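You operate a simulated robot arm through the tools that you are given. There is no shell and no other tool.

Carry out the task below with a simulated two-armed robot. There is one attempt and no reset: what you move stays moved.

TASK
Hold the yellow work lamp on the top of the dark drum steady with one hand and flip the yellow lamp switch the other way with the other.

The check looks at the end state, three seconds after you hand in, the way a careful person would. Anything else that was tipped, shoved, dropped, spilled or broken makes it a failure.

THE ROBOT
Two 6-joint arms with three-finger grippers on one trunk, on a base that drives. Base frame: it is fixed to the floor where the robot stands at the start and does not move with it; the origin is under the middle of the robot, x ahead of it, y to its left, z up. Readings come in m, rad, newtons and seconds.
The left shoulder is at the start at [0.04, 0.147, 1.342], the right one opposite. With the tool pointing down near the work surface each hand reaches from about 0.28 to 0.48 m from the robot's upright axis, wherever it stands, measured 20 degrees to its own side. Places, roughly: yellow lamp switch [0.5, -0.1, 0.8]. Payload 2.69 kg a hand.
Tool frame (each hand has its own): the origin (TCP) lies between the finger pads and is the grasp point; the fingertips stand 0.029 m ahead of it; z points along the fingers, y is the line along which they close. Largest opening 0.12 m; the body of the gripper starts 0.078 m behind the TCP.
Orientation is that of the tool frame in the base frame, as a unit quaternion [x, y, z, w]. With the fingers straight down and closing along the base's y, the tool's x points along the base's -x, its y along +y and its z along -z.

THE INTERFACE
- The arms move only by the tool nudge_tool. It takes "left_commands", "right_commands" or both (then of equal length, played together; a hand with none holds still); each is a list of rows, each a list of 7 numbers: the closure, from 0 (fully open) to 1 (shut), then the shift along the base's x, y, z in m, then the turn, a rotation vector about the base's x, y, z in rad. In form: [[hand, dx, dy, dz, ax, ay, az], ...]. A call has 1 to 20 rows; each row shifts and turns the commanded pose from where the row before left it. Rows are played at 5 a second. More than 0.05 m and 0.15 rad between two rows, or a gripper value outside its range, and nothing of the call is played. A pose out of reach is approached as far as the arm can. The call stops where the force on the tool passes 40 N (or 10 N more than at its start, if that is more) or the arm is blocked; 0.2 s more then pass. Each finger halts on what it meets, pressing with about 37 N; the grip force reading is that of the motor and also rises with nothing between the fingers. The clock runs only during rows and for 0.2 s after the last one: add rows that do not move to give the fingers time. It gives the time, the measured TCP pose, the force on the tool (base axes), the opening and the grip force at its end, in the units of the frame above (readings bear some noise), with the torque about the TCP (base axes, N m) and any sound that the robot's microphone picked up, and new pictures: "pictures" is both (left out), scene, wrist or none (wrist: the cameras of the hands that moved).
- Cameras (640 x 400 px; columns grow to the right, rows downward): "scene" is now at [0.0888, -0.013, 1.5404]; the picture's right is [-0.20, -0.98, 0.00], its down [-0.83, 0.16, -0.54] and it looks along [0.53, -0.11, -0.84] (base axes); focal length 268 px, centre (320, 200). "left" rides on the left gripper at [0.063, 0, -0.104] in its tool frame; the picture's right is [-0.01, 1.00, 0.00], its down [-0.83, 0.00, -0.56] and it looks along [-0.56, 0.00, 0.83] (tool axes); focal length 275 px, centre (320, 200). "right" rides on the right gripper at [0.063, 0, -0.104] in its tool frame; the picture's right is [0.01, 1.00, 0.00], its down [-0.83, 0.00, -0.56] and it looks along [-0.56, 0.00, 0.83] (tool axes); focal length 275 px, centre (320, 200). There is no depth. A picture from a camera that has moved, and an enlarged one, comes with that camera's place and axes in the base frame and with its lens.
- slide_trunk(by): slides the trunk up (or, below 0, down) by that many m; the arms and the scene camera ride with it, the base frame stays. It gives what a move gives, with no picture.
- base_move(legs): drives the robot by 1 to 6 legs, each [ahead, turn to the left] in m and rad, along the robot's own axes; the way and the turn of a leg run together, so that a leg with both is an arc; at most 1.5 m and 3.142 rad a leg. The arms and the cameras ride along, it lands a little off, and it stops where it bumps. It gives what a move gives, and a new picture of the scene camera.
- aim_head(pan, tilt): turns the head with the scene camera to pan (to the left, within 1.501 rad either way) and tilt (down, from -0.506 to 1.204), counted from straight ahead of the robot. It gives what a move gives, and a new picture of the scene camera.
- zoom(camera, box): a new picture of the part [left, top, right, bottom] of that camera's present view, enlarged. The clock stands still meanwhile.
- job_done(): hands the job in; it is judged then, once.

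Nothing tells you exact positions but the pictures and the camera data. Unless the task says otherwise, let go and move clear before handing in.

The tools are called after ">>>" by a JSON object that holds its "op" and its "data". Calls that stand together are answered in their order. nudge_tool: Moves the arms, as the interface text tells. Its arguments: {"type":"object","properties":{"left_commands":{"type":"array","items":{"type":"array","items":{"type":"number"}}},"right_commands":{"type":"array","items":{"type":"array","items":{"type":"number"}}},"pictures":{"type":"string","enum":["both","scene","wrist","none"]}},"required":[]} The other tools are called the same way: slide_trunk (by) slides the trunk up or down; base_move (legs) drives the base; aim_head (pan, tilt) turns the head that bears the scene camera; zoom (camera, box) takes an enlarged picture of a part of a camera's view; job_done () hands the job in.

At the start:

```text
time: 0.0
left_ee_pos: [0.517, 0.1623, 0.9998]
left_orientation: [0.0, 1.0, 0.0, 0.001]
left_contact_force: [-0.3, 0.8, -0.2]
left_ft_torque: [-0.01, 0.0, -0.01]
left_opening: 0.1201
left_finger_force: 0.1
right_ee_pos: [0.4883, -0.2353, 0.9992]
right_orientation: [-0.001, 1.0, -0.001, -0.001]
right_contact_force: [0.2, 1.0, 0.3]
right_ft_torque: [0.0, 0.0, -0.02]
right_opening: 0.12
right_finger_force: 0.1
trunk travel left (down, up): [-0.468, 0.029]
robot x, y, heading: [-0.0027, 0.001, -0.004]
head pan, tilt: [-0.197, 1.0]
```

scene: 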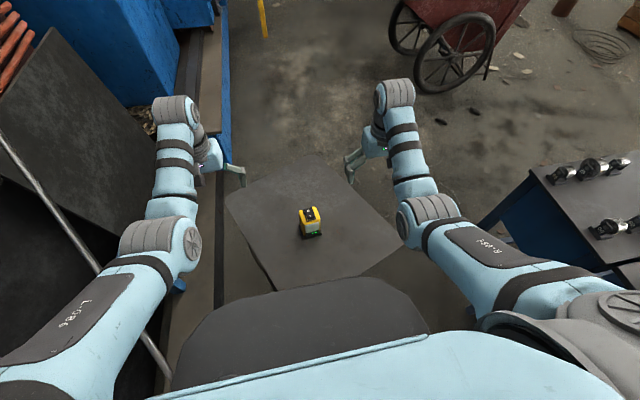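
right: 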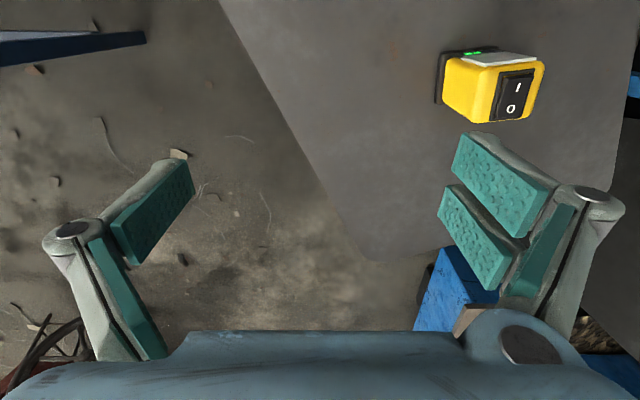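
left: 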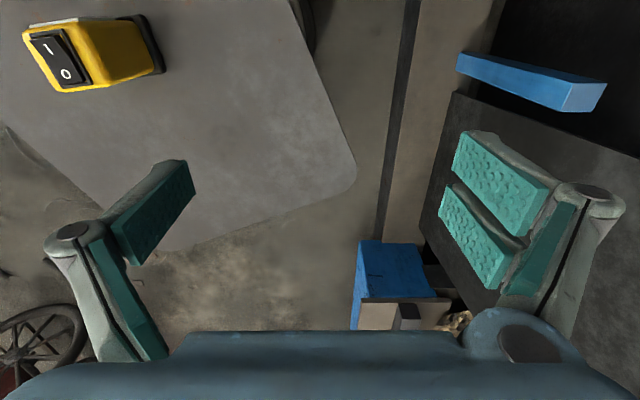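

I see a small yellow lamp with a black rocker switch (I/O) standing on a grey plate top between the hands. I'll take enlarged views before moving anything.

>>> {"op": "zoom", "data": {"camera": "scene", "box": [260, 180, 360, 250]}}

>>> {"op": "zoom", "data": {"camera": "right", "box": [410, 20, 570, 140]}}

>>> {"op": "zoom", "data": {"camera": "left", "box": [0, 0, 180, 120]}}

```text
5.71 times, centred on (310, 215) of scene
camera zoom: at [0.0888, -0.013, 1.5404], right [-0.2, -0.98, 0.0], down [-0.83, 0.16, -0.54], along [0.53, -0.11, -0.84], focal length 1529 px, centre (377, 114)
```

zoom: 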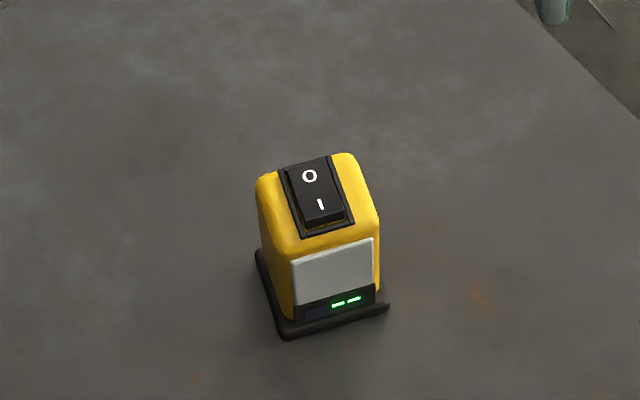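

```text
3.33 times, centred on (490, 80) of right
camera zoom: at [0.4258, -0.2363, 1.1031], right [-0.01, 1.0, 0.0], down [0.83, 0.01, 0.56], along [0.56, 0.0, -0.83], focal length 918 px, centre (-247, 600)
```

zoom: 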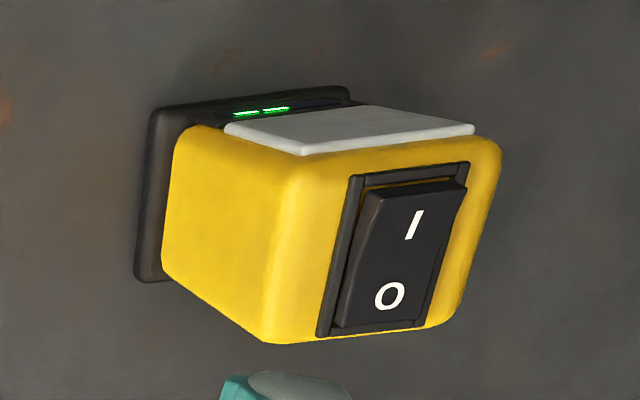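

```text
3.33 times, centred on (90, 60) of left
camera zoom: at [0.4536, 0.1629, 1.1045], right [0.0, 1.0, 0.0], down [0.83, 0.0, 0.56], along [0.56, 0.0, -0.83], focal length 918 px, centre (1087, 667)
```

zoom: 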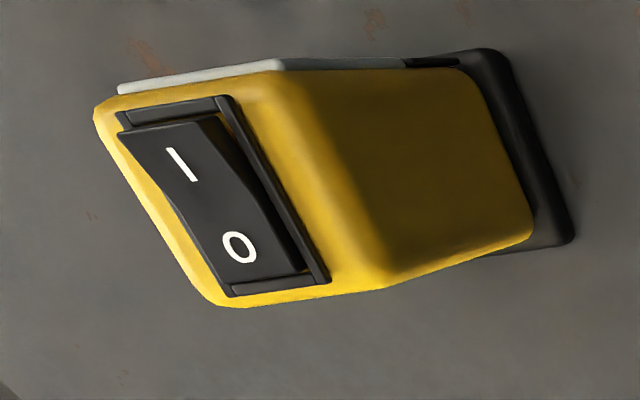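

The lamp stands at about [0.487, -0.060], with its base at z≈0.74 and its top at about 0.845. Its "I" end, nearest the robot at about [0.478, -0.062, 0.845], is raised, so that is the end to press. Before moving the arms I'll look around for obstacles.

>>> {"op": "aim_head", "data": {"pan": 0.7, "tilt": 0.7}}

>>> {"op": "aim_head", "data": {"pan": -0.7, "tilt": 0.7}}

>>> {"op": "aim_head", "data": {"pan": 0.0, "tilt": 1.2}}

```text
time: 1.2
left_ee_pos: [0.5178, 0.1628, 0.9998]
left_orientation: [0.0, 1.0, 0.0, 0.0]
left_contact_force: [-0.4, -0.6, 0.6]
left_ft_torque: [0.03, 0.01, -0.02]
left_opening: 0.1201
left_finger_force: 0.0
right_ee_pos: [0.4886, -0.2364, 0.9996]
right_orientation: [-0.002, 1.0, -0.001, 0.0]
right_contact_force: [0.1, 0.7, 0.4]
right_ft_torque: [0.03, -0.03, 0.02]
right_opening: 0.1203
right_finger_force: 0.1
trunk travel left (down, up): [-0.468, 0.029]
robot x, y, heading: [0.0028, -0.0011, 0.0]
head pan, tilt: [0.7, 0.7]
camera scene: at [0.0855, 0.0553, 1.5638], right [0.64, -0.77, 0.0], down [-0.49, -0.41, -0.76], along [0.59, 0.49, -0.64], focal length 268 px, centre (320, 200)
```

scene: 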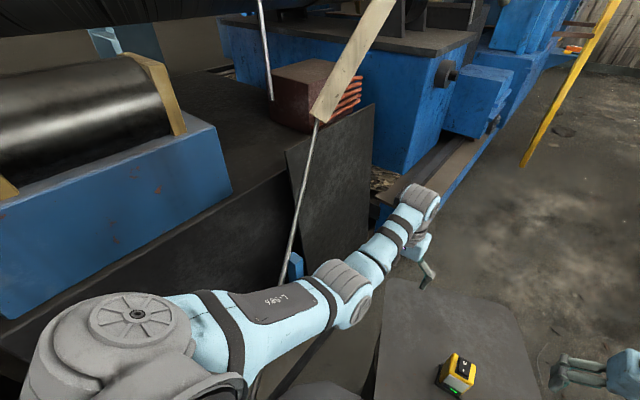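

```text
time: 2.7
left_ee_pos: [0.5169, 0.1619, 1.0001]
left_orientation: [-0.001, 1.0, 0.0, 0.001]
left_contact_force: [0.1, 0.6, 0.5]
left_ft_torque: [0.04, -0.02, 0.0]
left_opening: 0.1199
left_finger_force: 0.0
right_ee_pos: [0.488, -0.2359, 0.9983]
right_orientation: [-0.001, 1.0, -0.001, 0.0]
right_contact_force: [0.5, 0.1, -0.1]
right_ft_torque: [0.0, 0.02, -0.03]
right_opening: 0.12
right_finger_force: 0.0
trunk travel left (down, up): [-0.468, 0.029]
robot x, y, heading: [-0.0014, -0.0017, -0.001]
head pan, tilt: [-0.7, 0.7]
camera scene: at [0.0855, -0.054, 1.5638], right [-0.64, -0.77, 0.0], down [-0.49, 0.41, -0.76], along [0.59, -0.49, -0.64], focal length 268 px, centre (320, 200)
```

scene: 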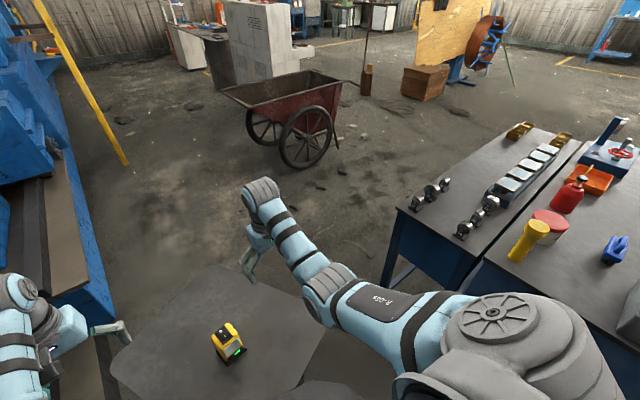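

```text
time: 3.8
left_ee_pos: [0.518, 0.1614, 1.0003]
left_orientation: [-0.001, 1.0, 0.0, 0.0]
left_contact_force: [0.0, 1.0, 0.6]
left_ft_torque: [0.0, 0.02, 0.0]
left_opening: 0.1199
left_finger_force: 0.1
right_ee_pos: [0.4885, -0.2365, 1.0001]
right_orientation: [-0.001, 1.0, -0.001, 0.001]
right_contact_force: [-0.2, -0.2, -0.5]
right_ft_torque: [0.02, -0.01, 0.0]
right_opening: 0.1201
right_finger_force: 0.0
trunk travel left (down, up): [-0.468, 0.029]
robot x, y, heading: [-0.0032, 0.0013, -0.001]
head pan, tilt: [0.0, 1.201]
camera scene: at [0.0764, 0.0005, 1.5279], right [0.0, -1.0, 0.0], down [-0.93, 0.0, -0.36], along [0.36, 0.0, -0.93], focal length 268 px, centre (320, 200)
```

scene: 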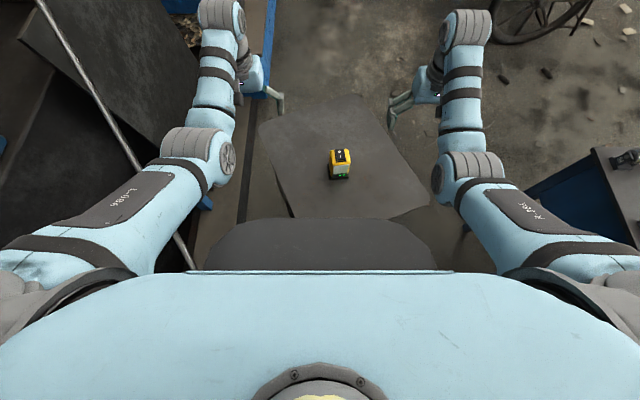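

Both arms and the lamp are in view, and obstacles at the sides look far off. The dark shape below the chest may ride with the trunk or belong to the base, so I'll slide the trunk down a little and compare views.

>>> {"op": "slide_trunk", "data": {"by": -0.05}}

>>> {"op": "zoom", "data": {"camera": "scene", "box": [0, 0, 640, 400]}}

```text
time: 4.7
left_ee_pos: [0.5178, 0.1612, 0.9489]
left_orientation: [-0.001, 1.0, 0.001, 0.0]
left_contact_force: [0.9, -0.4, 0.8]
left_ft_torque: [-0.02, -0.01, -0.02]
left_opening: 0.1202
left_finger_force: 0.1
right_ee_pos: [0.4872, -0.2348, 0.949]
right_orientation: [-0.002, 1.0, -0.001, 0.0]
right_contact_force: [0.4, 0.7, -0.9]
right_ft_torque: [0.0, 0.03, 0.0]
right_opening: 0.1199
right_finger_force: 0.1
trunk travel left (down, up): [-0.418, 0.079]
robot x, y, heading: [0.0003, -0.0019, -0.001]
head pan, tilt: [0.0, 1.201]
```

```text
1.00 times, centred on (320, 200) of scene (not enlarged: the box is as wide or as high as the picture)
camera zoom: at [0.0762, 0.0007, 1.4772], right [0.0, -1.0, 0.0], down [-0.93, 0.0, -0.36], along [0.36, 0.0, -0.93], focal length 268 px, centre (320, 200)
```

zoom: 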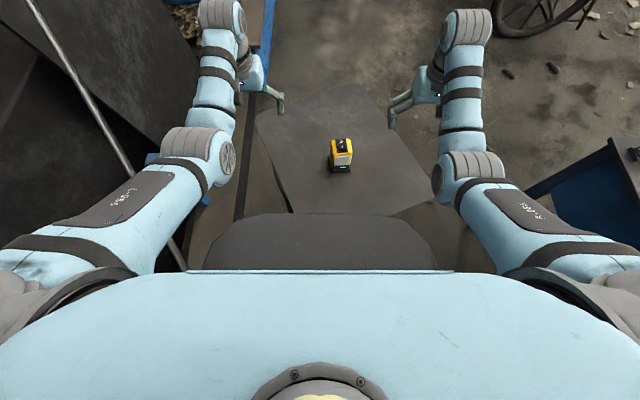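

The dark shape stayed almost fixed while the trunk moved, so it isn't part of the trunk. The pole on the left is far away and low. I'll slide down another 0.10 m so both hands reach the lamp comfortably.

>>> {"op": "slide_trunk", "data": {"by": -0.1}}

>>> {"op": "zoom", "data": {"camera": "scene", "box": [0, 0, 640, 400]}}

>>> {"op": "zoom", "data": {"camera": "left", "box": [0, 0, 640, 400]}}

>>> {"op": "zoom", "data": {"camera": "right", "box": [0, 0, 640, 400]}}

```text
time: 6.0
left_ee_pos: [0.5177, 0.1607, 0.849]
left_orientation: [-0.001, 1.0, 0.0, 0.0]
left_contact_force: [0.6, -0.2, -0.3]
left_ft_torque: [0.0, -0.02, 0.0]
left_opening: 0.1201
left_finger_force: 0.1
right_ee_pos: [0.4878, -0.2356, 0.8481]
right_orientation: [-0.001, 1.0, -0.001, 0.0]
right_contact_force: [-0.1, 0.2, 0.2]
right_ft_torque: [0.01, -0.01, 0.02]
right_opening: 0.12
right_finger_force: 0.2
trunk travel left (down, up): [-0.318, 0.179]
robot x, y, heading: [-0.004, -0.0008, -0.0]
head pan, tilt: [0.0, 1.201]
```

```text
1.00 times, centred on (320, 200) of scene (not enlarged: the box is as wide or as high as the picture)
camera zoom: at [0.0762, 0.0007, 1.3767], right [0.0, -1.0, 0.0], down [-0.93, 0.0, -0.36], along [0.36, 0.0, -0.93], focal length 268 px, centre (320, 200)
```

zoom: 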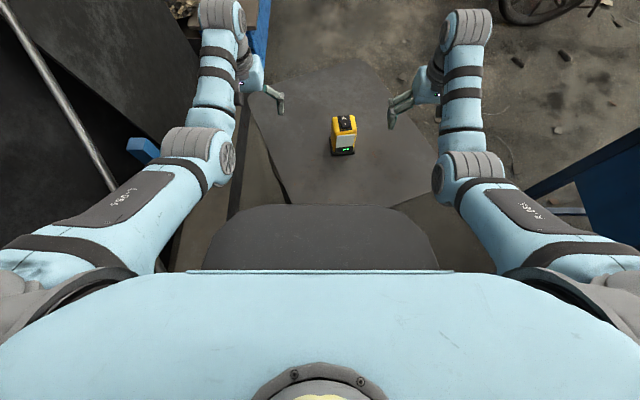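

```text
1.00 times, centred on (320, 200) of left (not enlarged: the box is as wide or as high as the picture)
camera zoom: at [0.4534, 0.1629, 0.9535], right [0.0, 1.0, 0.0], down [0.83, 0.0, 0.56], along [0.56, 0.0, -0.83], focal length 275 px, centre (320, 200)
```

zoom: 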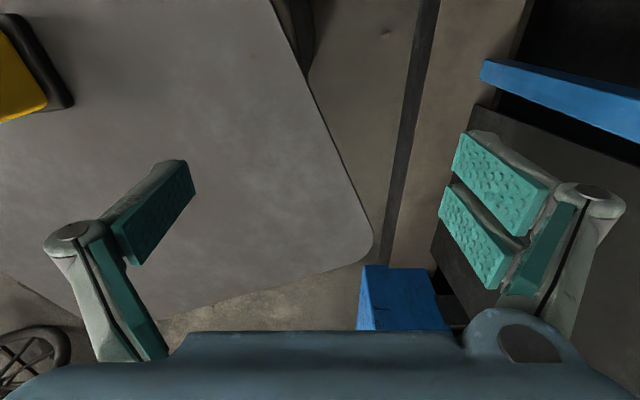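

```text
1.00 times, centred on (320, 200) of right (not enlarged: the box is as wide or as high as the picture)
camera zoom: at [0.4257, -0.2363, 0.9521], right [-0.01, 1.0, 0.0], down [0.83, 0.01, 0.56], along [0.56, 0.0, -0.83], focal length 275 px, centre (320, 200)
```

zoom: 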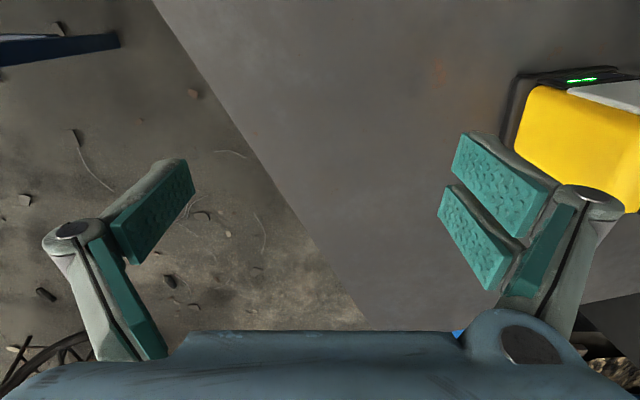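

The trunk is down 0.15 m and both hands are clear at z≈0.85. Next I'll yaw the left hand so its fingers close along the lamp's depth, rising slightly, well to the left of the lamp.

>>> {"op": "nudge_tool", "data": {"left_commands": [[0, -0.003, 0.001, 0.006, 0, 0, -0.1457], [0, -0.003, 0.001, 0.006, 0, 0, -0.1457], [0, -0.003, 0.001, 0.006, 0, 0, -0.1457], [0, -0.003, 0.001, 0.006, 0, 0, -0.1457], [0, -0.003, 0.001, 0.006, 0, 0, -0.1457], [0, -0.003, 0.001, 0.006, 0, 0, -0.1457], [0, -0.003, 0.001, 0.006, 0, 0, -0.1457], [0, -0.003, 0.001, 0.006, 0, 0, -0.1457], [0, -0.003, 0.001, 0.006, 0, 0, -0.1457], [0, -0.003, 0.001, 0.006, 0, 0, -0.1457]], "pictures": "both"}}

```text
time: 8.2
left_ee_pos: [0.5162, 0.1689, 0.8892]
left_orientation: [0.667, 0.745, 0.0, 0.001]
left_contact_force: [-0.3, 0.0, 0.6]
left_ft_torque: [0.01, -0.03, -0.02]
left_opening: 0.1201
left_finger_force: 0.0
left hand out of reach, approached as far as the arm can: row 5, 6, 7, 8, 9, 10
right_ee_pos: [0.4877, -0.2357, 0.8494]
right_orientation: [-0.001, 1.0, -0.002, 0.0]
right_contact_force: [0.1, 0.6, -0.1]
right_ft_torque: [0.05, 0.04, 0.02]
right_opening: 0.1201
right_finger_force: 0.2
trunk travel left (down, up): [-0.318, 0.179]
robot x, y, heading: [0.0008, -0.0008, 0.001]
head pan, tilt: [0.0, 1.201]
camera scene: at [0.0764, 0.0006, 1.3768], right [0.0, -1.0, 0.0], down [-0.93, 0.0, -0.36], along [0.36, 0.0, -0.93], focal length 268 px, centre (320, 200)
camera left: at [0.5072, 0.2327, 0.994], right [0.99, 0.11, 0.0], down [0.09, -0.83, 0.56], along [0.06, -0.55, -0.83], focal length 275 px, centre (320, 200)
```

scene: 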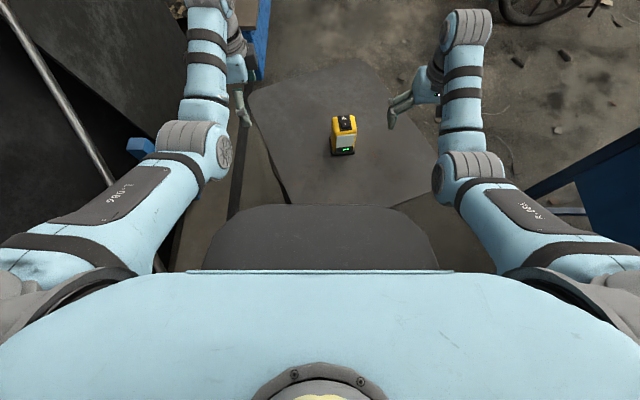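
left: 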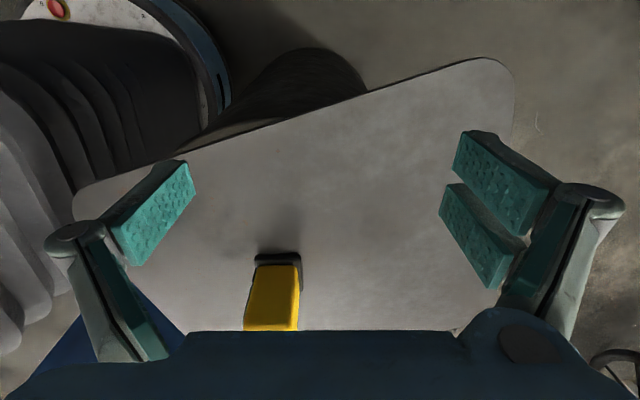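

The left hand took on the yaw but fell slightly short in position. I'll tilt it toward the lamp while staying left of it, and see whether the arm comes back into reach.

>>> {"op": "nudge_tool", "data": {"left_commands": [[0, 0.0, -0.01, -0.003, -0.13, -0.0148, 0], [0, 0.0, -0.01, -0.003, -0.13, -0.0148, 0], [0, 0.0, -0.01, -0.003, -0.13, -0.0148, 0], [0, 0.0, -0.01, -0.003, -0.13, -0.0148, 0], [0, 0.0, -0.01, -0.003, -0.13, -0.0148, 0], [0, 0.0, -0.01, -0.003, -0.13, -0.0148, 0]], "pictures": "both"}}

```text
time: 9.7
left_ee_pos: [0.515, 0.1105, 0.8709]
left_orientation: [0.615, 0.689, -0.256, 0.286]
left_contact_force: [-0.5, 0.7, -0.1]
left_ft_torque: [-0.02, -0.01, 0.0]
left_opening: 0.1198
left_finger_force: 0.1
right_ee_pos: [0.4878, -0.2353, 0.8483]
right_orientation: [-0.001, 1.0, -0.001, -0.001]
right_contact_force: [-0.1, 0.9, 1.1]
right_ft_torque: [0.01, 0.0, 0.02]
right_opening: 0.1203
right_finger_force: 0.2
trunk travel left (down, up): [-0.318, 0.179]
robot x, y, heading: [-0.0019, -0.0004, 0.001]
head pan, tilt: [0.0, 1.201]
camera scene: at [0.0764, 0.001, 1.3768], right [0.0, -1.0, 0.0], down [-0.93, 0.0, -0.36], along [0.36, 0.0, -0.93], focal length 268 px, centre (320, 200)
camera left: at [0.5012, 0.2278, 0.8998], right [0.99, 0.11, 0.0], down [0.02, -0.19, 0.98], along [0.11, -0.98, -0.19], focal length 275 px, centre (320, 200)
```

scene: 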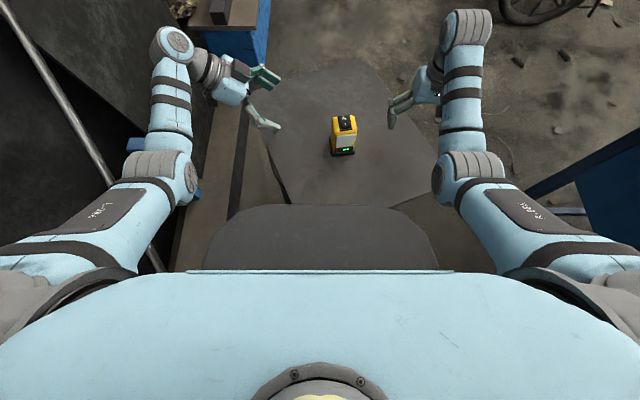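
left: 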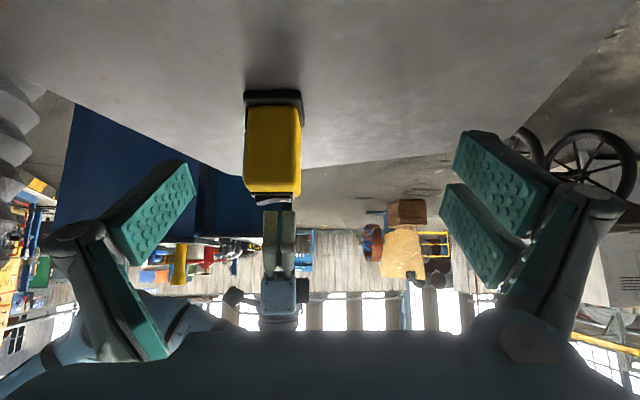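

The 45° tilted left pose works, at [0.515, 0.11, 0.871]. I'll zoom on the lamp through the left wrist camera and turn the head, so I can line up the grip precisely.

>>> {"op": "zoom", "data": {"camera": "left", "box": [200, 80, 360, 220]}}

>>> {"op": "aim_head", "data": {"pan": -0.12, "tilt": 0.85}}

>>> {"op": "zoom", "data": {"camera": "scene", "box": [240, 130, 400, 250]}}

```text
2.86 times, centred on (280, 150) of left
camera zoom: at [0.5012, 0.2278, 0.8998], right [0.99, 0.11, 0.0], down [0.02, -0.19, 0.98], along [0.11, -0.98, -0.19], focal length 786 px, centre (434, 343)
```

zoom: 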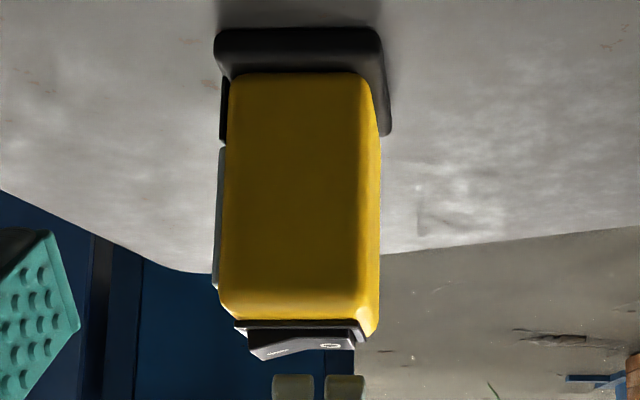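

```text
time: 10.5
left_ee_pos: [0.5149, 0.1104, 0.8706]
left_orientation: [0.615, 0.69, -0.254, 0.284]
left_contact_force: [0.3, 1.3, -0.1]
left_ft_torque: [0.02, 0.01, -0.01]
left_opening: 0.1204
left_finger_force: 0.0
right_ee_pos: [0.4883, -0.2351, 0.8489]
right_orientation: [-0.001, 1.0, 0.0, 0.0]
right_contact_force: [0.4, -0.3, 0.9]
right_ft_torque: [0.03, -0.04, 0.0]
right_opening: 0.1199
right_finger_force: 0.1
trunk travel left (down, up): [-0.318, 0.179]
robot x, y, heading: [-0.0041, 0.0027, -0.004]
head pan, tilt: [-0.12, 0.85]
camera scene: at [0.098, -0.0087, 1.4005], right [-0.12, -0.99, 0.0], down [-0.75, 0.09, -0.66], along [0.65, -0.08, -0.75], focal length 268 px, centre (320, 200)
```

scene: 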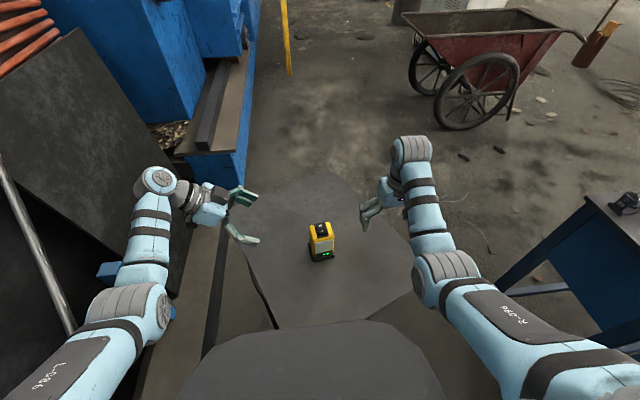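

```text
3.33 times, centred on (320, 190) of scene
camera zoom: at [0.098, -0.0087, 1.4005], right [-0.12, -0.99, 0.0], down [-0.75, 0.09, -0.66], along [0.65, -0.08, -0.75], focal length 892 px, centre (320, 233)
```

zoom: 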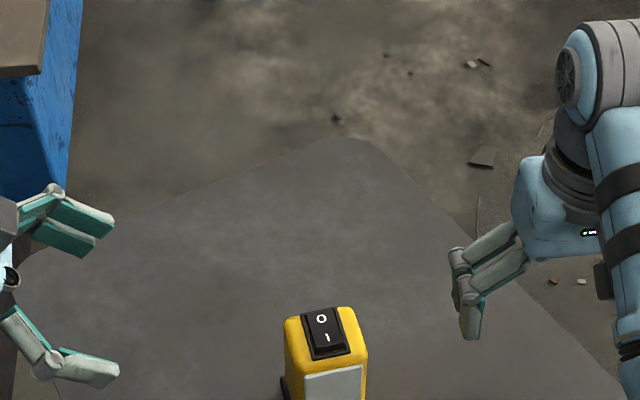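

The lamp's depth is about 0.053–0.055 m, and its center lies about 0.047 m to the robot side of the left hand along the closing axis. I'll bring the open left hand to a pre-grasp point up and to the left of the lamp.

>>> {"op": "nudge_tool", "data": {"left_commands": [[0, -0.0072, -0.019, -0.001, 0, 0, 0], [0, -0.0072, -0.019, -0.001, 0, 0, 0], [0, -0.0072, -0.019, -0.001, 0, 0, 0], [0, -0.0072, -0.019, -0.001, 0, 0, 0], [0, -0.0072, -0.019, -0.001, 0, 0, 0]], "pictures": "both"}}

```text
time: 11.7
left_ee_pos: [0.4782, 0.0117, 0.8669]
left_orientation: [0.615, 0.689, -0.256, 0.286]
left_contact_force: [-0.9, -0.4, -0.4]
left_ft_torque: [-0.01, -0.01, -0.02]
left_opening: 0.12
left_finger_force: 0.0
right_ee_pos: [0.488, -0.2361, 0.8479]
right_orientation: [-0.001, 1.0, 0.0, -0.001]
right_contact_force: [-0.3, 0.5, 0.3]
right_ft_torque: [0.0, -0.02, 0.01]
right_opening: 0.12
right_finger_force: 0.0
trunk travel left (down, up): [-0.318, 0.179]
robot x, y, heading: [-0.0005, -0.0019, -0.002]
head pan, tilt: [-0.12, 0.85]
camera scene: at [0.0978, -0.0096, 1.4005], right [-0.12, -0.99, 0.0], down [-0.75, 0.09, -0.66], along [0.66, -0.08, -0.75], focal length 268 px, centre (320, 200)
camera left: at [0.4649, 0.1298, 0.8964], right [0.99, 0.11, 0.0], down [0.02, -0.19, 0.98], along [0.11, -0.97, -0.2], focal length 275 px, centre (320, 200)
```

scene: 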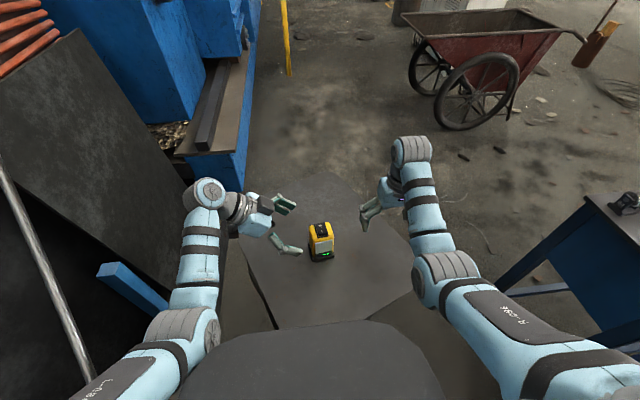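
left: 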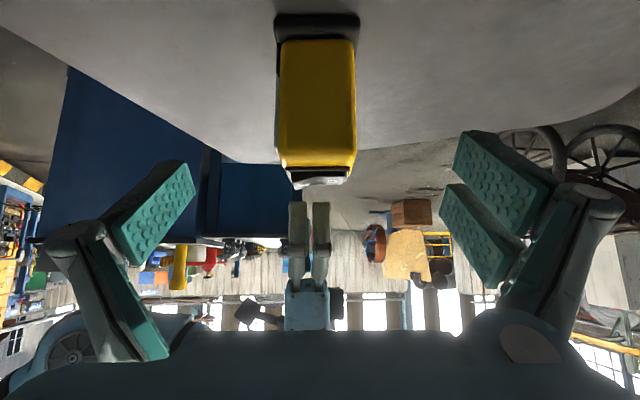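

The pre-grasp is reached with the lamp nearly centered between the fingers. I'll zoom in to measure the remaining offset before the final approach.

>>> {"op": "zoom", "data": {"camera": "left", "box": [240, 0, 400, 200]}}

>>> {"op": "zoom", "data": {"camera": "scene", "box": [240, 170, 380, 280]}}

```text
2.00 times, centred on (320, 100) of left
camera zoom: at [0.4649, 0.1298, 0.8964], right [0.99, 0.11, 0.0], down [0.02, -0.19, 0.98], along [0.11, -0.97, -0.2], focal length 551 px, centre (320, 400)
```

zoom: 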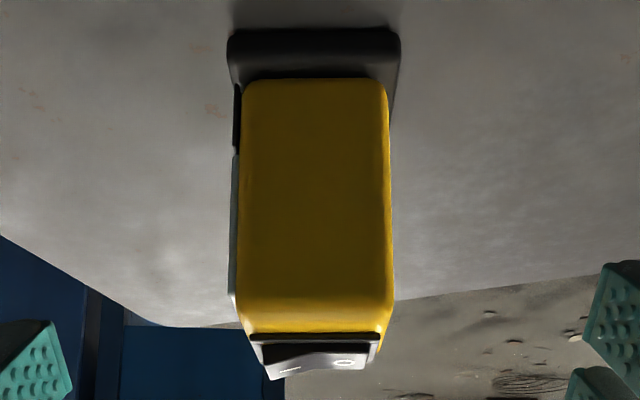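

```text
3.64 times, centred on (310, 225) of scene
camera zoom: at [0.0978, -0.0096, 1.4005], right [-0.12, -0.99, 0.0], down [-0.75, 0.09, -0.66], along [0.66, -0.08, -0.75], focal length 973 px, centre (356, 109)
```

zoom: 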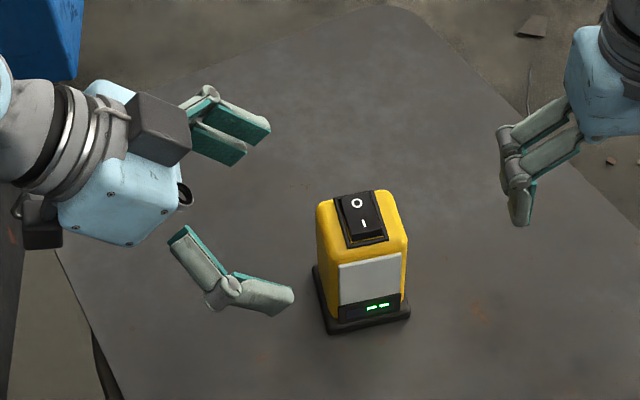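

The lamp is centered to within about 2 mm. I'll move the open left fingers around it along the tool axis, in two steps.

>>> {"op": "nudge_tool", "data": {"left_commands": [[0, 0.0003, -0.0084, -0.009, 0, 0, 0], [0, 0.0003, -0.0084, -0.009, 0, 0, 0], [0, 0.0007, -0.0084, -0.009, 0, 0, 0], [0, 0.0007, -0.0084, -0.009, 0, 0, 0]], "pictures": "both"}}

>>> {"op": "zoom", "data": {"camera": "scene", "box": [240, 170, 380, 280]}}

```text
time: 12.7
left_ee_pos: [0.4807, -0.0178, 0.8309]
left_orientation: [0.615, 0.69, -0.254, 0.285]
left_contact_force: [-0.8, -0.4, 0.8]
left_ft_torque: [0.01, 0.06, 0.0]
left_opening: 0.12
left_finger_force: 0.2
right_ee_pos: [0.4872, -0.2354, 0.8485]
right_orientation: [-0.001, 1.0, 0.0, 0.0]
right_contact_force: [-0.2, 0.9, -0.3]
right_ft_torque: [0.0, 0.01, -0.02]
right_opening: 0.1199
right_finger_force: 0.0
trunk travel left (down, up): [-0.318, 0.179]
robot x, y, heading: [0.0001, -0.0001, 0.002]
head pan, tilt: [-0.12, 0.85]
camera scene: at [0.0982, -0.0091, 1.4005], right [-0.12, -0.99, 0.0], down [-0.75, 0.09, -0.66], along [0.66, -0.08, -0.75], focal length 268 px, centre (320, 200)
camera left: at [0.4669, 0.0986, 0.8599], right [0.99, 0.11, 0.0], down [0.02, -0.19, 0.98], along [0.11, -0.97, -0.2], focal length 275 px, centre (320, 200)
```

scene: 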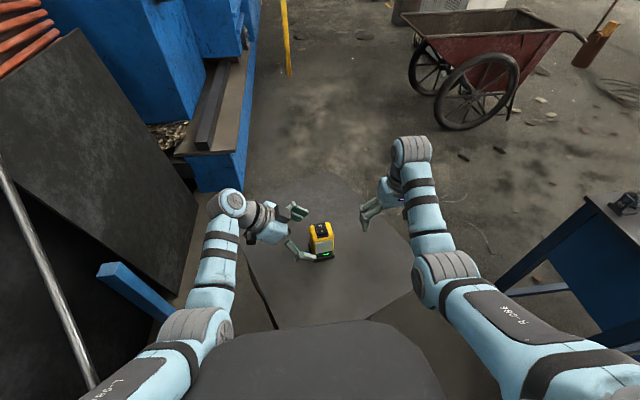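
left: 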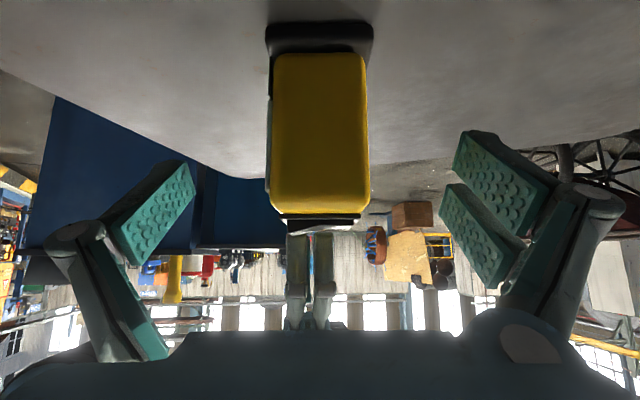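

```text
3.64 times, centred on (310, 225) of scene
camera zoom: at [0.0982, -0.0091, 1.4005], right [-0.12, -0.99, 0.0], down [-0.75, 0.09, -0.66], along [0.66, -0.08, -0.75], focal length 973 px, centre (356, 109)
```

zoom: 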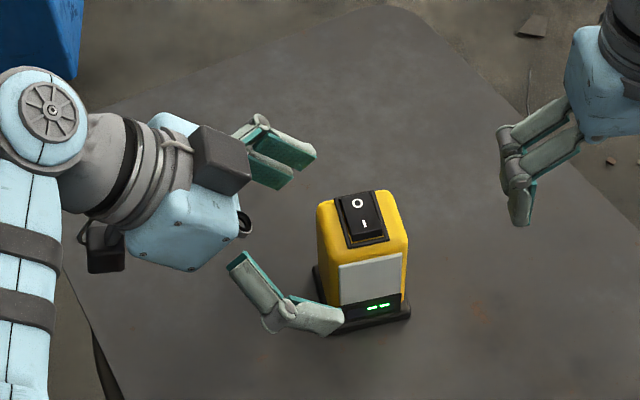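

The fingers straddle the lamp with clearance on both sides. I'll finish the approach to grip depth.

>>> {"op": "nudge_tool", "data": {"left_commands": [[0, 0.0006, -0.0093, -0.009, 0, 0, 0], [0, 0.0006, -0.0093, -0.009, 0, 0, 0], [0, 0.0006, -0.0093, -0.009, 0, 0, 0], [0, 0.0006, -0.0093, -0.009, 0, 0, 0]], "pictures": "both"}}

>>> {"op": "zoom", "data": {"camera": "scene", "box": [240, 170, 380, 280]}}

```text
time: 13.7
left_ee_pos: [0.485, -0.0562, 0.7949]
left_orientation: [0.615, 0.689, -0.255, 0.285]
left_contact_force: [0.0, -0.2, 0.1]
left_ft_torque: [-0.02, -0.02, -0.02]
left_opening: 0.1198
left_finger_force: 0.2
right_ee_pos: [0.4881, -0.2362, 0.8486]
right_orientation: [-0.001, 1.0, 0.0, 0.0]
right_contact_force: [-0.2, -0.3, 1.0]
right_ft_torque: [-0.02, -0.02, -0.04]
right_opening: 0.12
right_finger_force: 0.0
trunk travel left (down, up): [-0.318, 0.179]
robot x, y, heading: [-0.0006, -0.0015, -0.001]
head pan, tilt: [-0.12, 0.85]
camera scene: at [0.0982, -0.0092, 1.4005], right [-0.12, -0.99, 0.0], down [-0.75, 0.09, -0.66], along [0.66, -0.08, -0.75], focal length 268 px, centre (320, 200)
camera left: at [0.4702, 0.0613, 0.8247], right [0.99, 0.11, 0.0], down [0.02, -0.2, 0.98], along [0.11, -0.97, -0.2], focal length 275 px, centre (320, 200)
```

scene: 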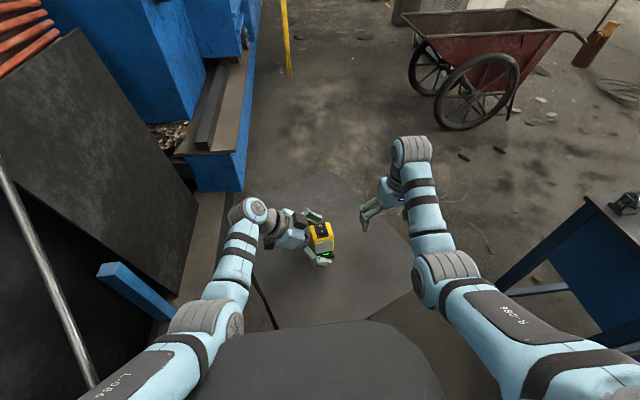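
left: 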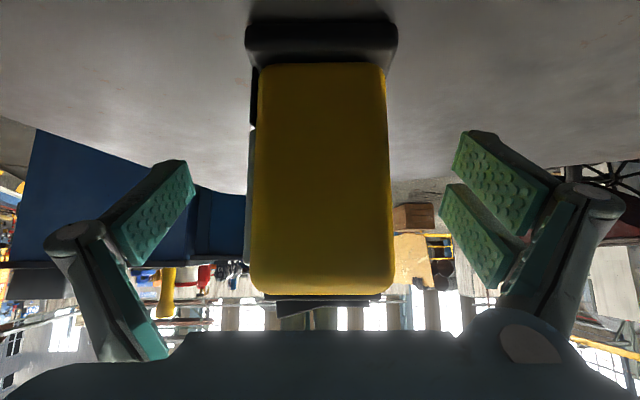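

```text
3.64 times, centred on (310, 225) of scene
camera zoom: at [0.0982, -0.0092, 1.4005], right [-0.12, -0.99, 0.0], down [-0.75, 0.09, -0.66], along [0.66, -0.08, -0.75], focal length 973 px, centre (356, 109)
```

zoom: 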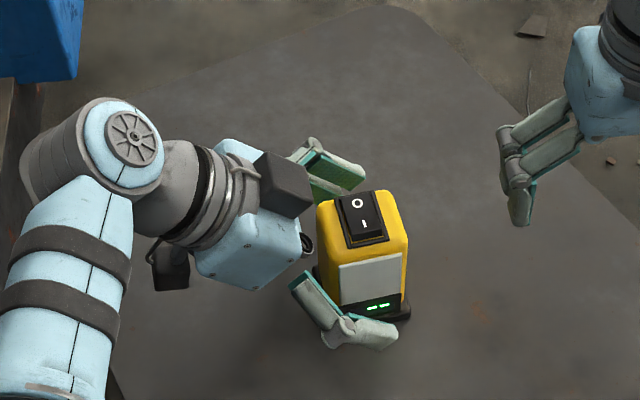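

The lamp is centered between the fingers. I'll close partway to about a 7 cm opening first, to check symmetry before contact.

>>> {"op": "nudge_tool", "data": {"left_commands": [[0.2, 0, 0, 0, 0, 0, 0], [0.42, 0, 0, 0, 0, 0, 0], [0.42, 0, 0, 0, 0, 0, 0]], "pictures": "wrist"}}

>>> {"op": "zoom", "data": {"camera": "scene", "box": [260, 180, 370, 280]}}

```text
time: 14.5
left_ee_pos: [0.4846, -0.0569, 0.7961]
left_orientation: [0.614, 0.69, -0.255, 0.286]
left_contact_force: [-0.3, 0.2, 0.0]
left_ft_torque: [0.01, -0.01, 0.04]
left_opening: 0.0695
left_finger_force: 0.0
right_ee_pos: [0.4878, -0.2356, 0.8489]
right_orientation: [-0.001, 1.0, -0.001, -0.001]
right_contact_force: [-0.3, 0.2, 0.3]
right_ft_torque: [0.02, 0.01, 0.01]
right_opening: 0.1199
right_finger_force: 0.1
trunk travel left (down, up): [-0.318, 0.179]
robot x, y, heading: [-0.0015, 0.0, -0.006]
head pan, tilt: [-0.12, 0.85]
camera left: at [0.47, 0.0615, 0.8249], right [0.99, 0.11, 0.0], down [0.02, -0.19, 0.98], along [0.11, -0.97, -0.2], focal length 275 px, centre (320, 200)
```

left: 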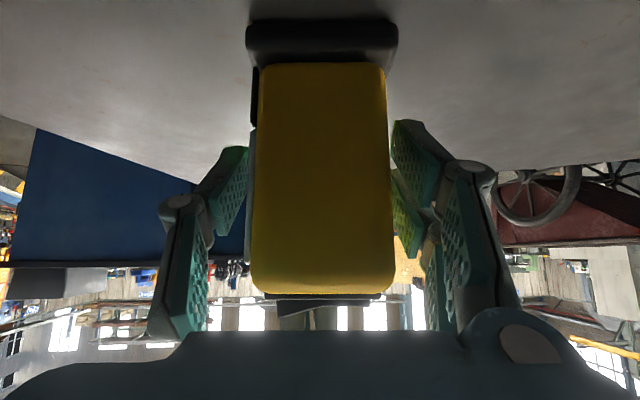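

```text
4.00 times, centred on (315, 230) of scene
camera zoom: at [0.098, -0.0088, 1.4005], right [-0.12, -0.99, 0.0], down [-0.75, 0.09, -0.66], along [0.66, -0.08, -0.75], focal length 1070 px, centre (340, 80)
```

zoom: 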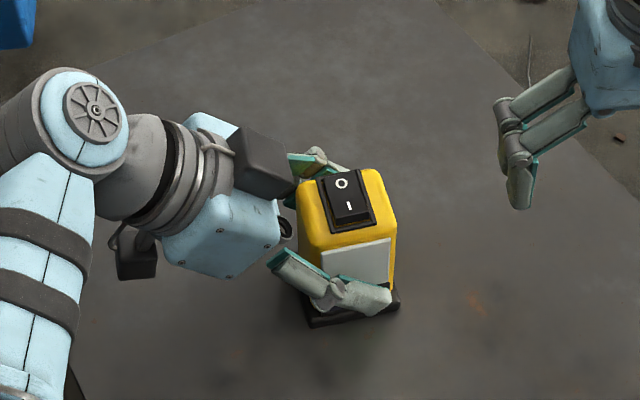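

The fingers are symmetric about the lamp. I'll close in small steps and watch for contact.

>>> {"op": "nudge_tool", "data": {"left_commands": [[0.48, 0, 0, 0, 0, 0, 0], [0.5, 0, 0, 0, 0, 0, 0], [0.52, 0, 0, 0, 0, 0, 0], [0.53, 0, 0, 0, 0, 0, 0], [0.54, 0, 0, 0, 0, 0, 0], [0.54, 0, 0, 0, 0, 0, 0]], "pictures": "wrist"}}

>>> {"op": "zoom", "data": {"camera": "scene", "box": [260, 180, 370, 280]}}

```text
time: 15.9
left_ee_pos: [0.4838, -0.0561, 0.7966]
left_orientation: [0.615, 0.689, -0.256, 0.285]
left_contact_force: [0.2, 0.8, -0.8]
left_ft_torque: [-0.02, 0.0, 0.02]
left_opening: 0.0551
left_finger_force: 0.0
right_ee_pos: [0.4879, -0.2358, 0.8495]
right_orientation: [-0.001, 1.0, -0.001, 0.0]
right_contact_force: [-0.3, 0.8, -0.3]
right_ft_torque: [-0.05, 0.02, -0.01]
right_opening: 0.1197
right_finger_force: 0.1
trunk travel left (down, up): [-0.318, 0.179]
robot x, y, heading: [0.0004, 0.0004, -0.001]
head pan, tilt: [-0.12, 0.85]
camera left: at [0.47, 0.0615, 0.8249], right [0.99, 0.11, 0.0], down [0.02, -0.19, 0.98], along [0.11, -0.97, -0.2], focal length 275 px, centre (320, 200)
```

left: 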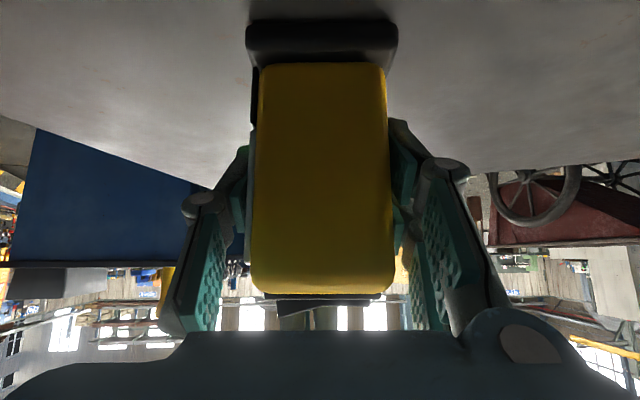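

```text
4.00 times, centred on (315, 230) of scene
camera zoom: at [0.098, -0.0088, 1.4005], right [-0.12, -0.99, 0.0], down [-0.75, 0.09, -0.66], along [0.66, -0.08, -0.75], focal length 1070 px, centre (340, 80)
```

zoom: 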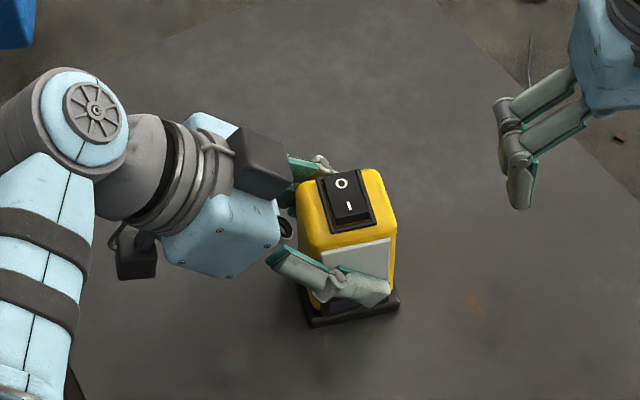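

There is no contact yet at 5.5 cm. I'll keep closing slowly.

>>> {"op": "nudge_tool", "data": {"left_commands": [[0.55, 0, 0, 0, 0, 0, 0], [0.555, 0, 0, 0, 0, 0, 0], [0.56, 0, 0, 0, 0, 0, 0], [0.565, 0, 0, 0, 0, 0, 0], [0.57, 0, 0, 0, 0, 0, 0], [0.57, 0, 0, 0, 0, 0, 0]], "pictures": "wrist"}}

>>> {"op": "zoom", "data": {"camera": "left", "box": [180, 60, 460, 320]}}

```text
time: 17.3
left_ee_pos: [0.484, -0.0572, 0.7963]
left_orientation: [0.615, 0.69, -0.255, 0.285]
left_contact_force: [1.0, 0.7, 0.8]
left_ft_torque: [0.0, 0.08, 0.03]
left_opening: 0.0537
left_finger_force: 37.6
right_ee_pos: [0.489, -0.237, 0.8492]
right_orientation: [-0.001, 1.0, -0.001, 0.0]
right_contact_force: [-0.1, -0.5, -0.1]
right_ft_torque: [-0.03, 0.0, 0.01]
right_opening: 0.1198
right_finger_force: 0.2
trunk travel left (down, up): [-0.318, 0.179]
robot x, y, heading: [0.0016, 0.0001, 0.002]
head pan, tilt: [-0.12, 0.85]
camera left: at [0.47, 0.0615, 0.8249], right [0.99, 0.11, 0.0], down [0.02, -0.19, 0.98], along [0.11, -0.97, -0.2], focal length 275 px, centre (320, 200)
```

left: 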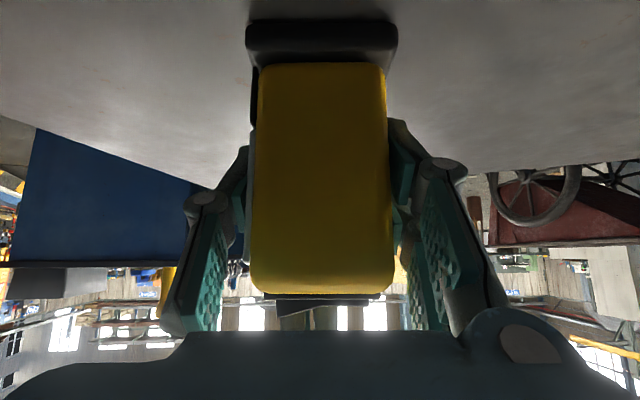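

```text
1.54 times, centred on (320, 190) of left
camera zoom: at [0.47, 0.0615, 0.8249], right [0.99, 0.11, 0.0], down [0.02, -0.19, 0.98], along [0.11, -0.97, -0.2], focal length 424 px, centre (320, 215)
```

zoom: 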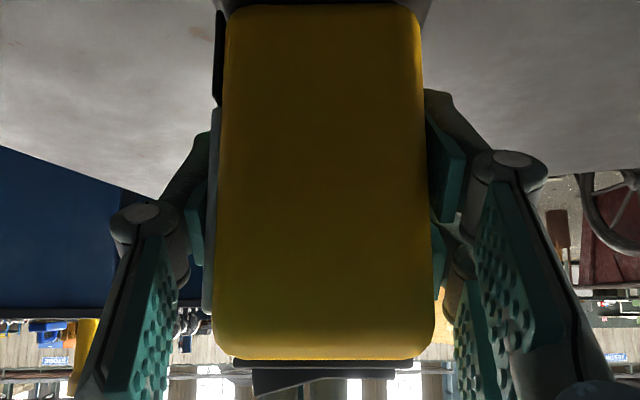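

The left hand holds the lamp firmly (grip 37.6 N, opening 5.37 cm), and the lamp hasn't shifted. Next I'll raise the right hand, close its fingers and tilt it 30° so it can come in from the right, clear of the left gripper.

>>> {"op": "nudge_tool", "data": {"left_commands": [[0.6, 0, 0, 0, 0, 0, 0], [0.6, 0, 0, 0, 0, 0, 0], [0.6, 0, 0, 0, 0, 0, 0], [0.6, 0, 0, 0, 0, 0, 0], [0.6, 0, 0, 0, 0, 0, 0], [0.6, 0, 0, 0, 0, 0, 0]], "right_commands": [[0.3, 0, 0, 0.04, 0, 0, 0], [0.6, 0, 0, 0.04, 0, 0, 0], [1, -0.004, 0.01, 0.02, 0.131, 0, 0], [1, -0.004, 0.02, 0.0, 0.131, 0, 0], [1, -0.004, 0.02, 0.0, 0.131, 0, 0], [1, -0.004, 0.02, 0.0, 0.131, 0, 0]], "pictures": "both"}}

>>> {"op": "zoom", "data": {"camera": "scene", "box": [250, 150, 410, 270]}}

```text
time: 18.7
left_ee_pos: [0.483, -0.0555, 0.7948]
left_orientation: [0.615, 0.69, -0.255, 0.285]
left_contact_force: [-0.1, 0.9, 0.7]
left_ft_torque: [-0.03, 0.18, 0.03]
left_opening: 0.0537
left_finger_force: 36.9
right_ee_pos: [0.5177, -0.1682, 0.9178]
right_orientation: [-0.001, 0.966, 0.26, 0.0]
right_contact_force: [0.0, -0.1, 0.4]
right_ft_torque: [-0.01, -0.02, -0.02]
right_opening: 0.0
right_finger_force: 28.3
right hand out of reach, approached as far as the arm can: row 1, 2, 3
trunk travel left (down, up): [-0.318, 0.179]
robot x, y, heading: [-0.0014, -0.0062, -0.004]
head pan, tilt: [-0.12, 0.85]
camera scene: at [0.0978, -0.0088, 1.4005], right [-0.12, -0.99, 0.0], down [-0.75, 0.09, -0.66], along [0.66, -0.08, -0.75], focal length 268 px, centre (320, 200)
camera right: at [0.4551, -0.2223, 1.0068], right [-0.01, 0.86, 0.5], down [0.83, -0.27, 0.48], along [0.56, 0.42, -0.72], focal length 275 px, centre (320, 200)
camera left: at [0.4699, 0.0615, 0.8249], right [0.99, 0.11, 0.0], down [0.02, -0.19, 0.98], along [0.11, -0.97, -0.2], focal length 275 px, centre (320, 200)
```

scene: 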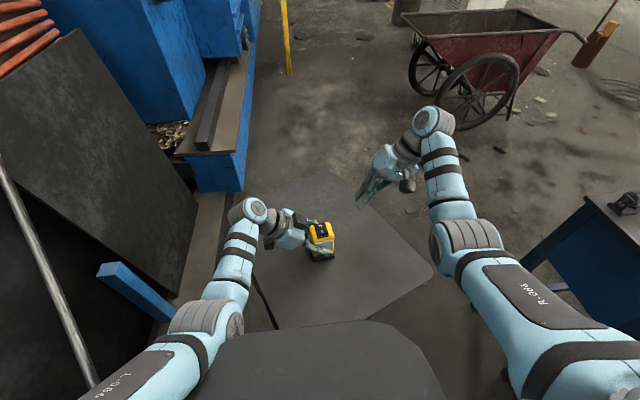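
right: 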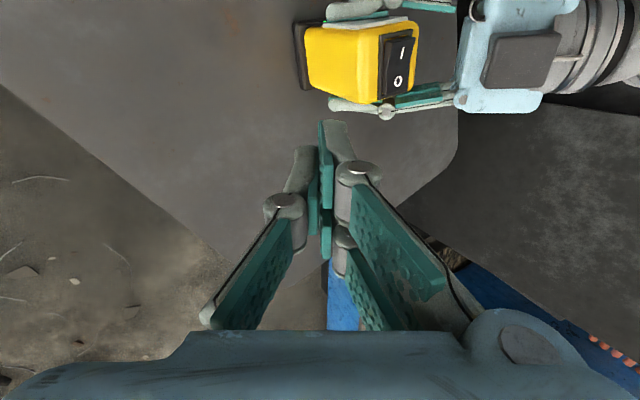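
left: 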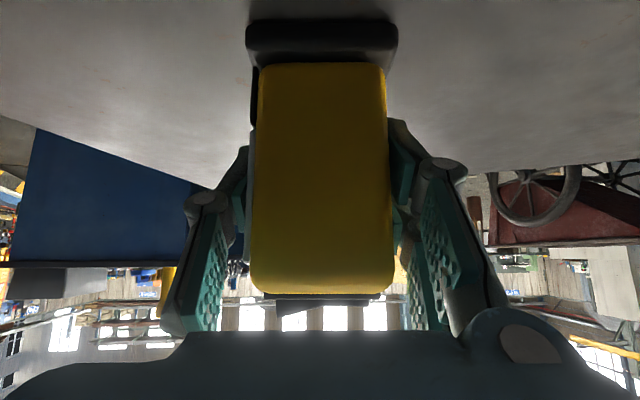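

```text
3.33 times, centred on (330, 210) of scene
camera zoom: at [0.0978, -0.0088, 1.4005], right [-0.12, -0.99, 0.0], down [-0.75, 0.09, -0.66], along [0.66, -0.08, -0.75], focal length 892 px, centre (287, 167)
```

zoom: 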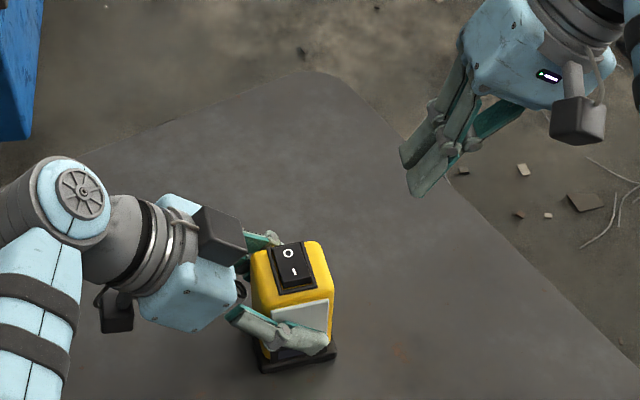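

The right hand is near its inner reach limit with the trunk this low, so it drifted outward to [0.518, -0.168, 0.918]. A steeper sideways tilt of about 50° should make the pressing spot reachable, so I'll tilt further while well clear to the right.

>>> {"op": "nudge_tool", "data": {"right_commands": [[1, -0.004, -0.01, -0.005, 0.117, 0, 0], [1, -0.004, -0.01, -0.005, 0.117, 0, 0], [1, -0.004, -0.01, -0.005, 0.117, 0, 0]], "pictures": "both"}}

>>> {"op": "zoom", "data": {"camera": "scene", "box": [250, 150, 410, 270]}}

```text
time: 19.5
left_ee_pos: [0.4834, -0.0571, 0.796]
left_orientation: [0.615, 0.69, -0.255, 0.285]
left_contact_force: [0.1, -0.2, 1.2]
left_ft_torque: [-0.13, 0.1, -0.01]
left_opening: 0.0538
left_finger_force: 36.5
right_ee_pos: [0.5068, -0.1991, 0.9019]
right_orientation: [-0.001, 0.906, 0.424, 0.001]
right_contact_force: [-0.8, 0.0, 0.7]
right_ft_torque: [-0.03, -0.01, 0.0]
right_opening: 0.0001
right_finger_force: 28.5
trunk travel left (down, up): [-0.318, 0.179]
robot x, y, heading: [-0.0008, 0.0023, -0.001]
head pan, tilt: [-0.12, 0.85]
camera scene: at [0.0977, -0.0094, 1.4005], right [-0.12, -0.99, 0.0], down [-0.75, 0.09, -0.66], along [0.66, -0.08, -0.75], focal length 268 px, centre (320, 200)
camera right: at [0.4442, -0.2804, 0.9688], right [-0.01, 0.64, 0.77], down [0.83, -0.42, 0.36], along [0.56, 0.64, -0.53], focal length 275 px, centre (320, 200)
```

scene: 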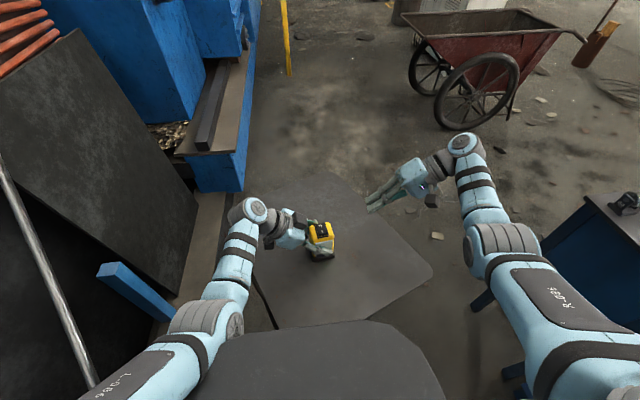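
right: 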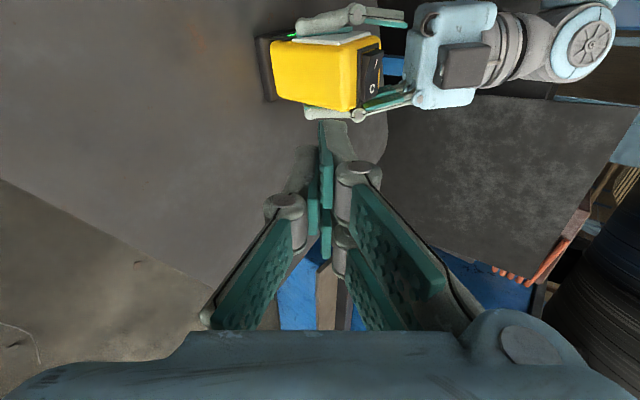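

```text
3.33 times, centred on (330, 210) of scene
camera zoom: at [0.0977, -0.0094, 1.4005], right [-0.12, -0.99, 0.0], down [-0.75, 0.09, -0.66], along [0.66, -0.08, -0.75], focal length 892 px, centre (287, 167)
```

zoom: 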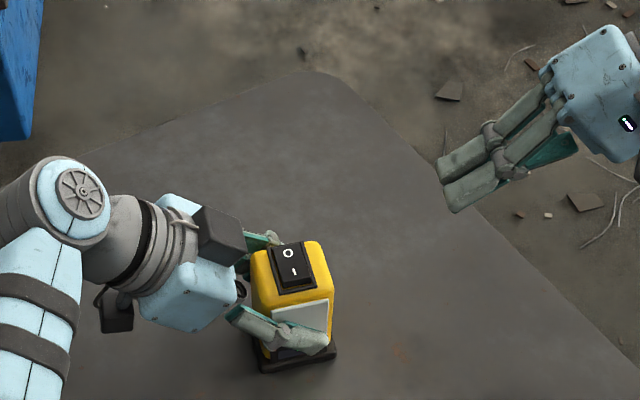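

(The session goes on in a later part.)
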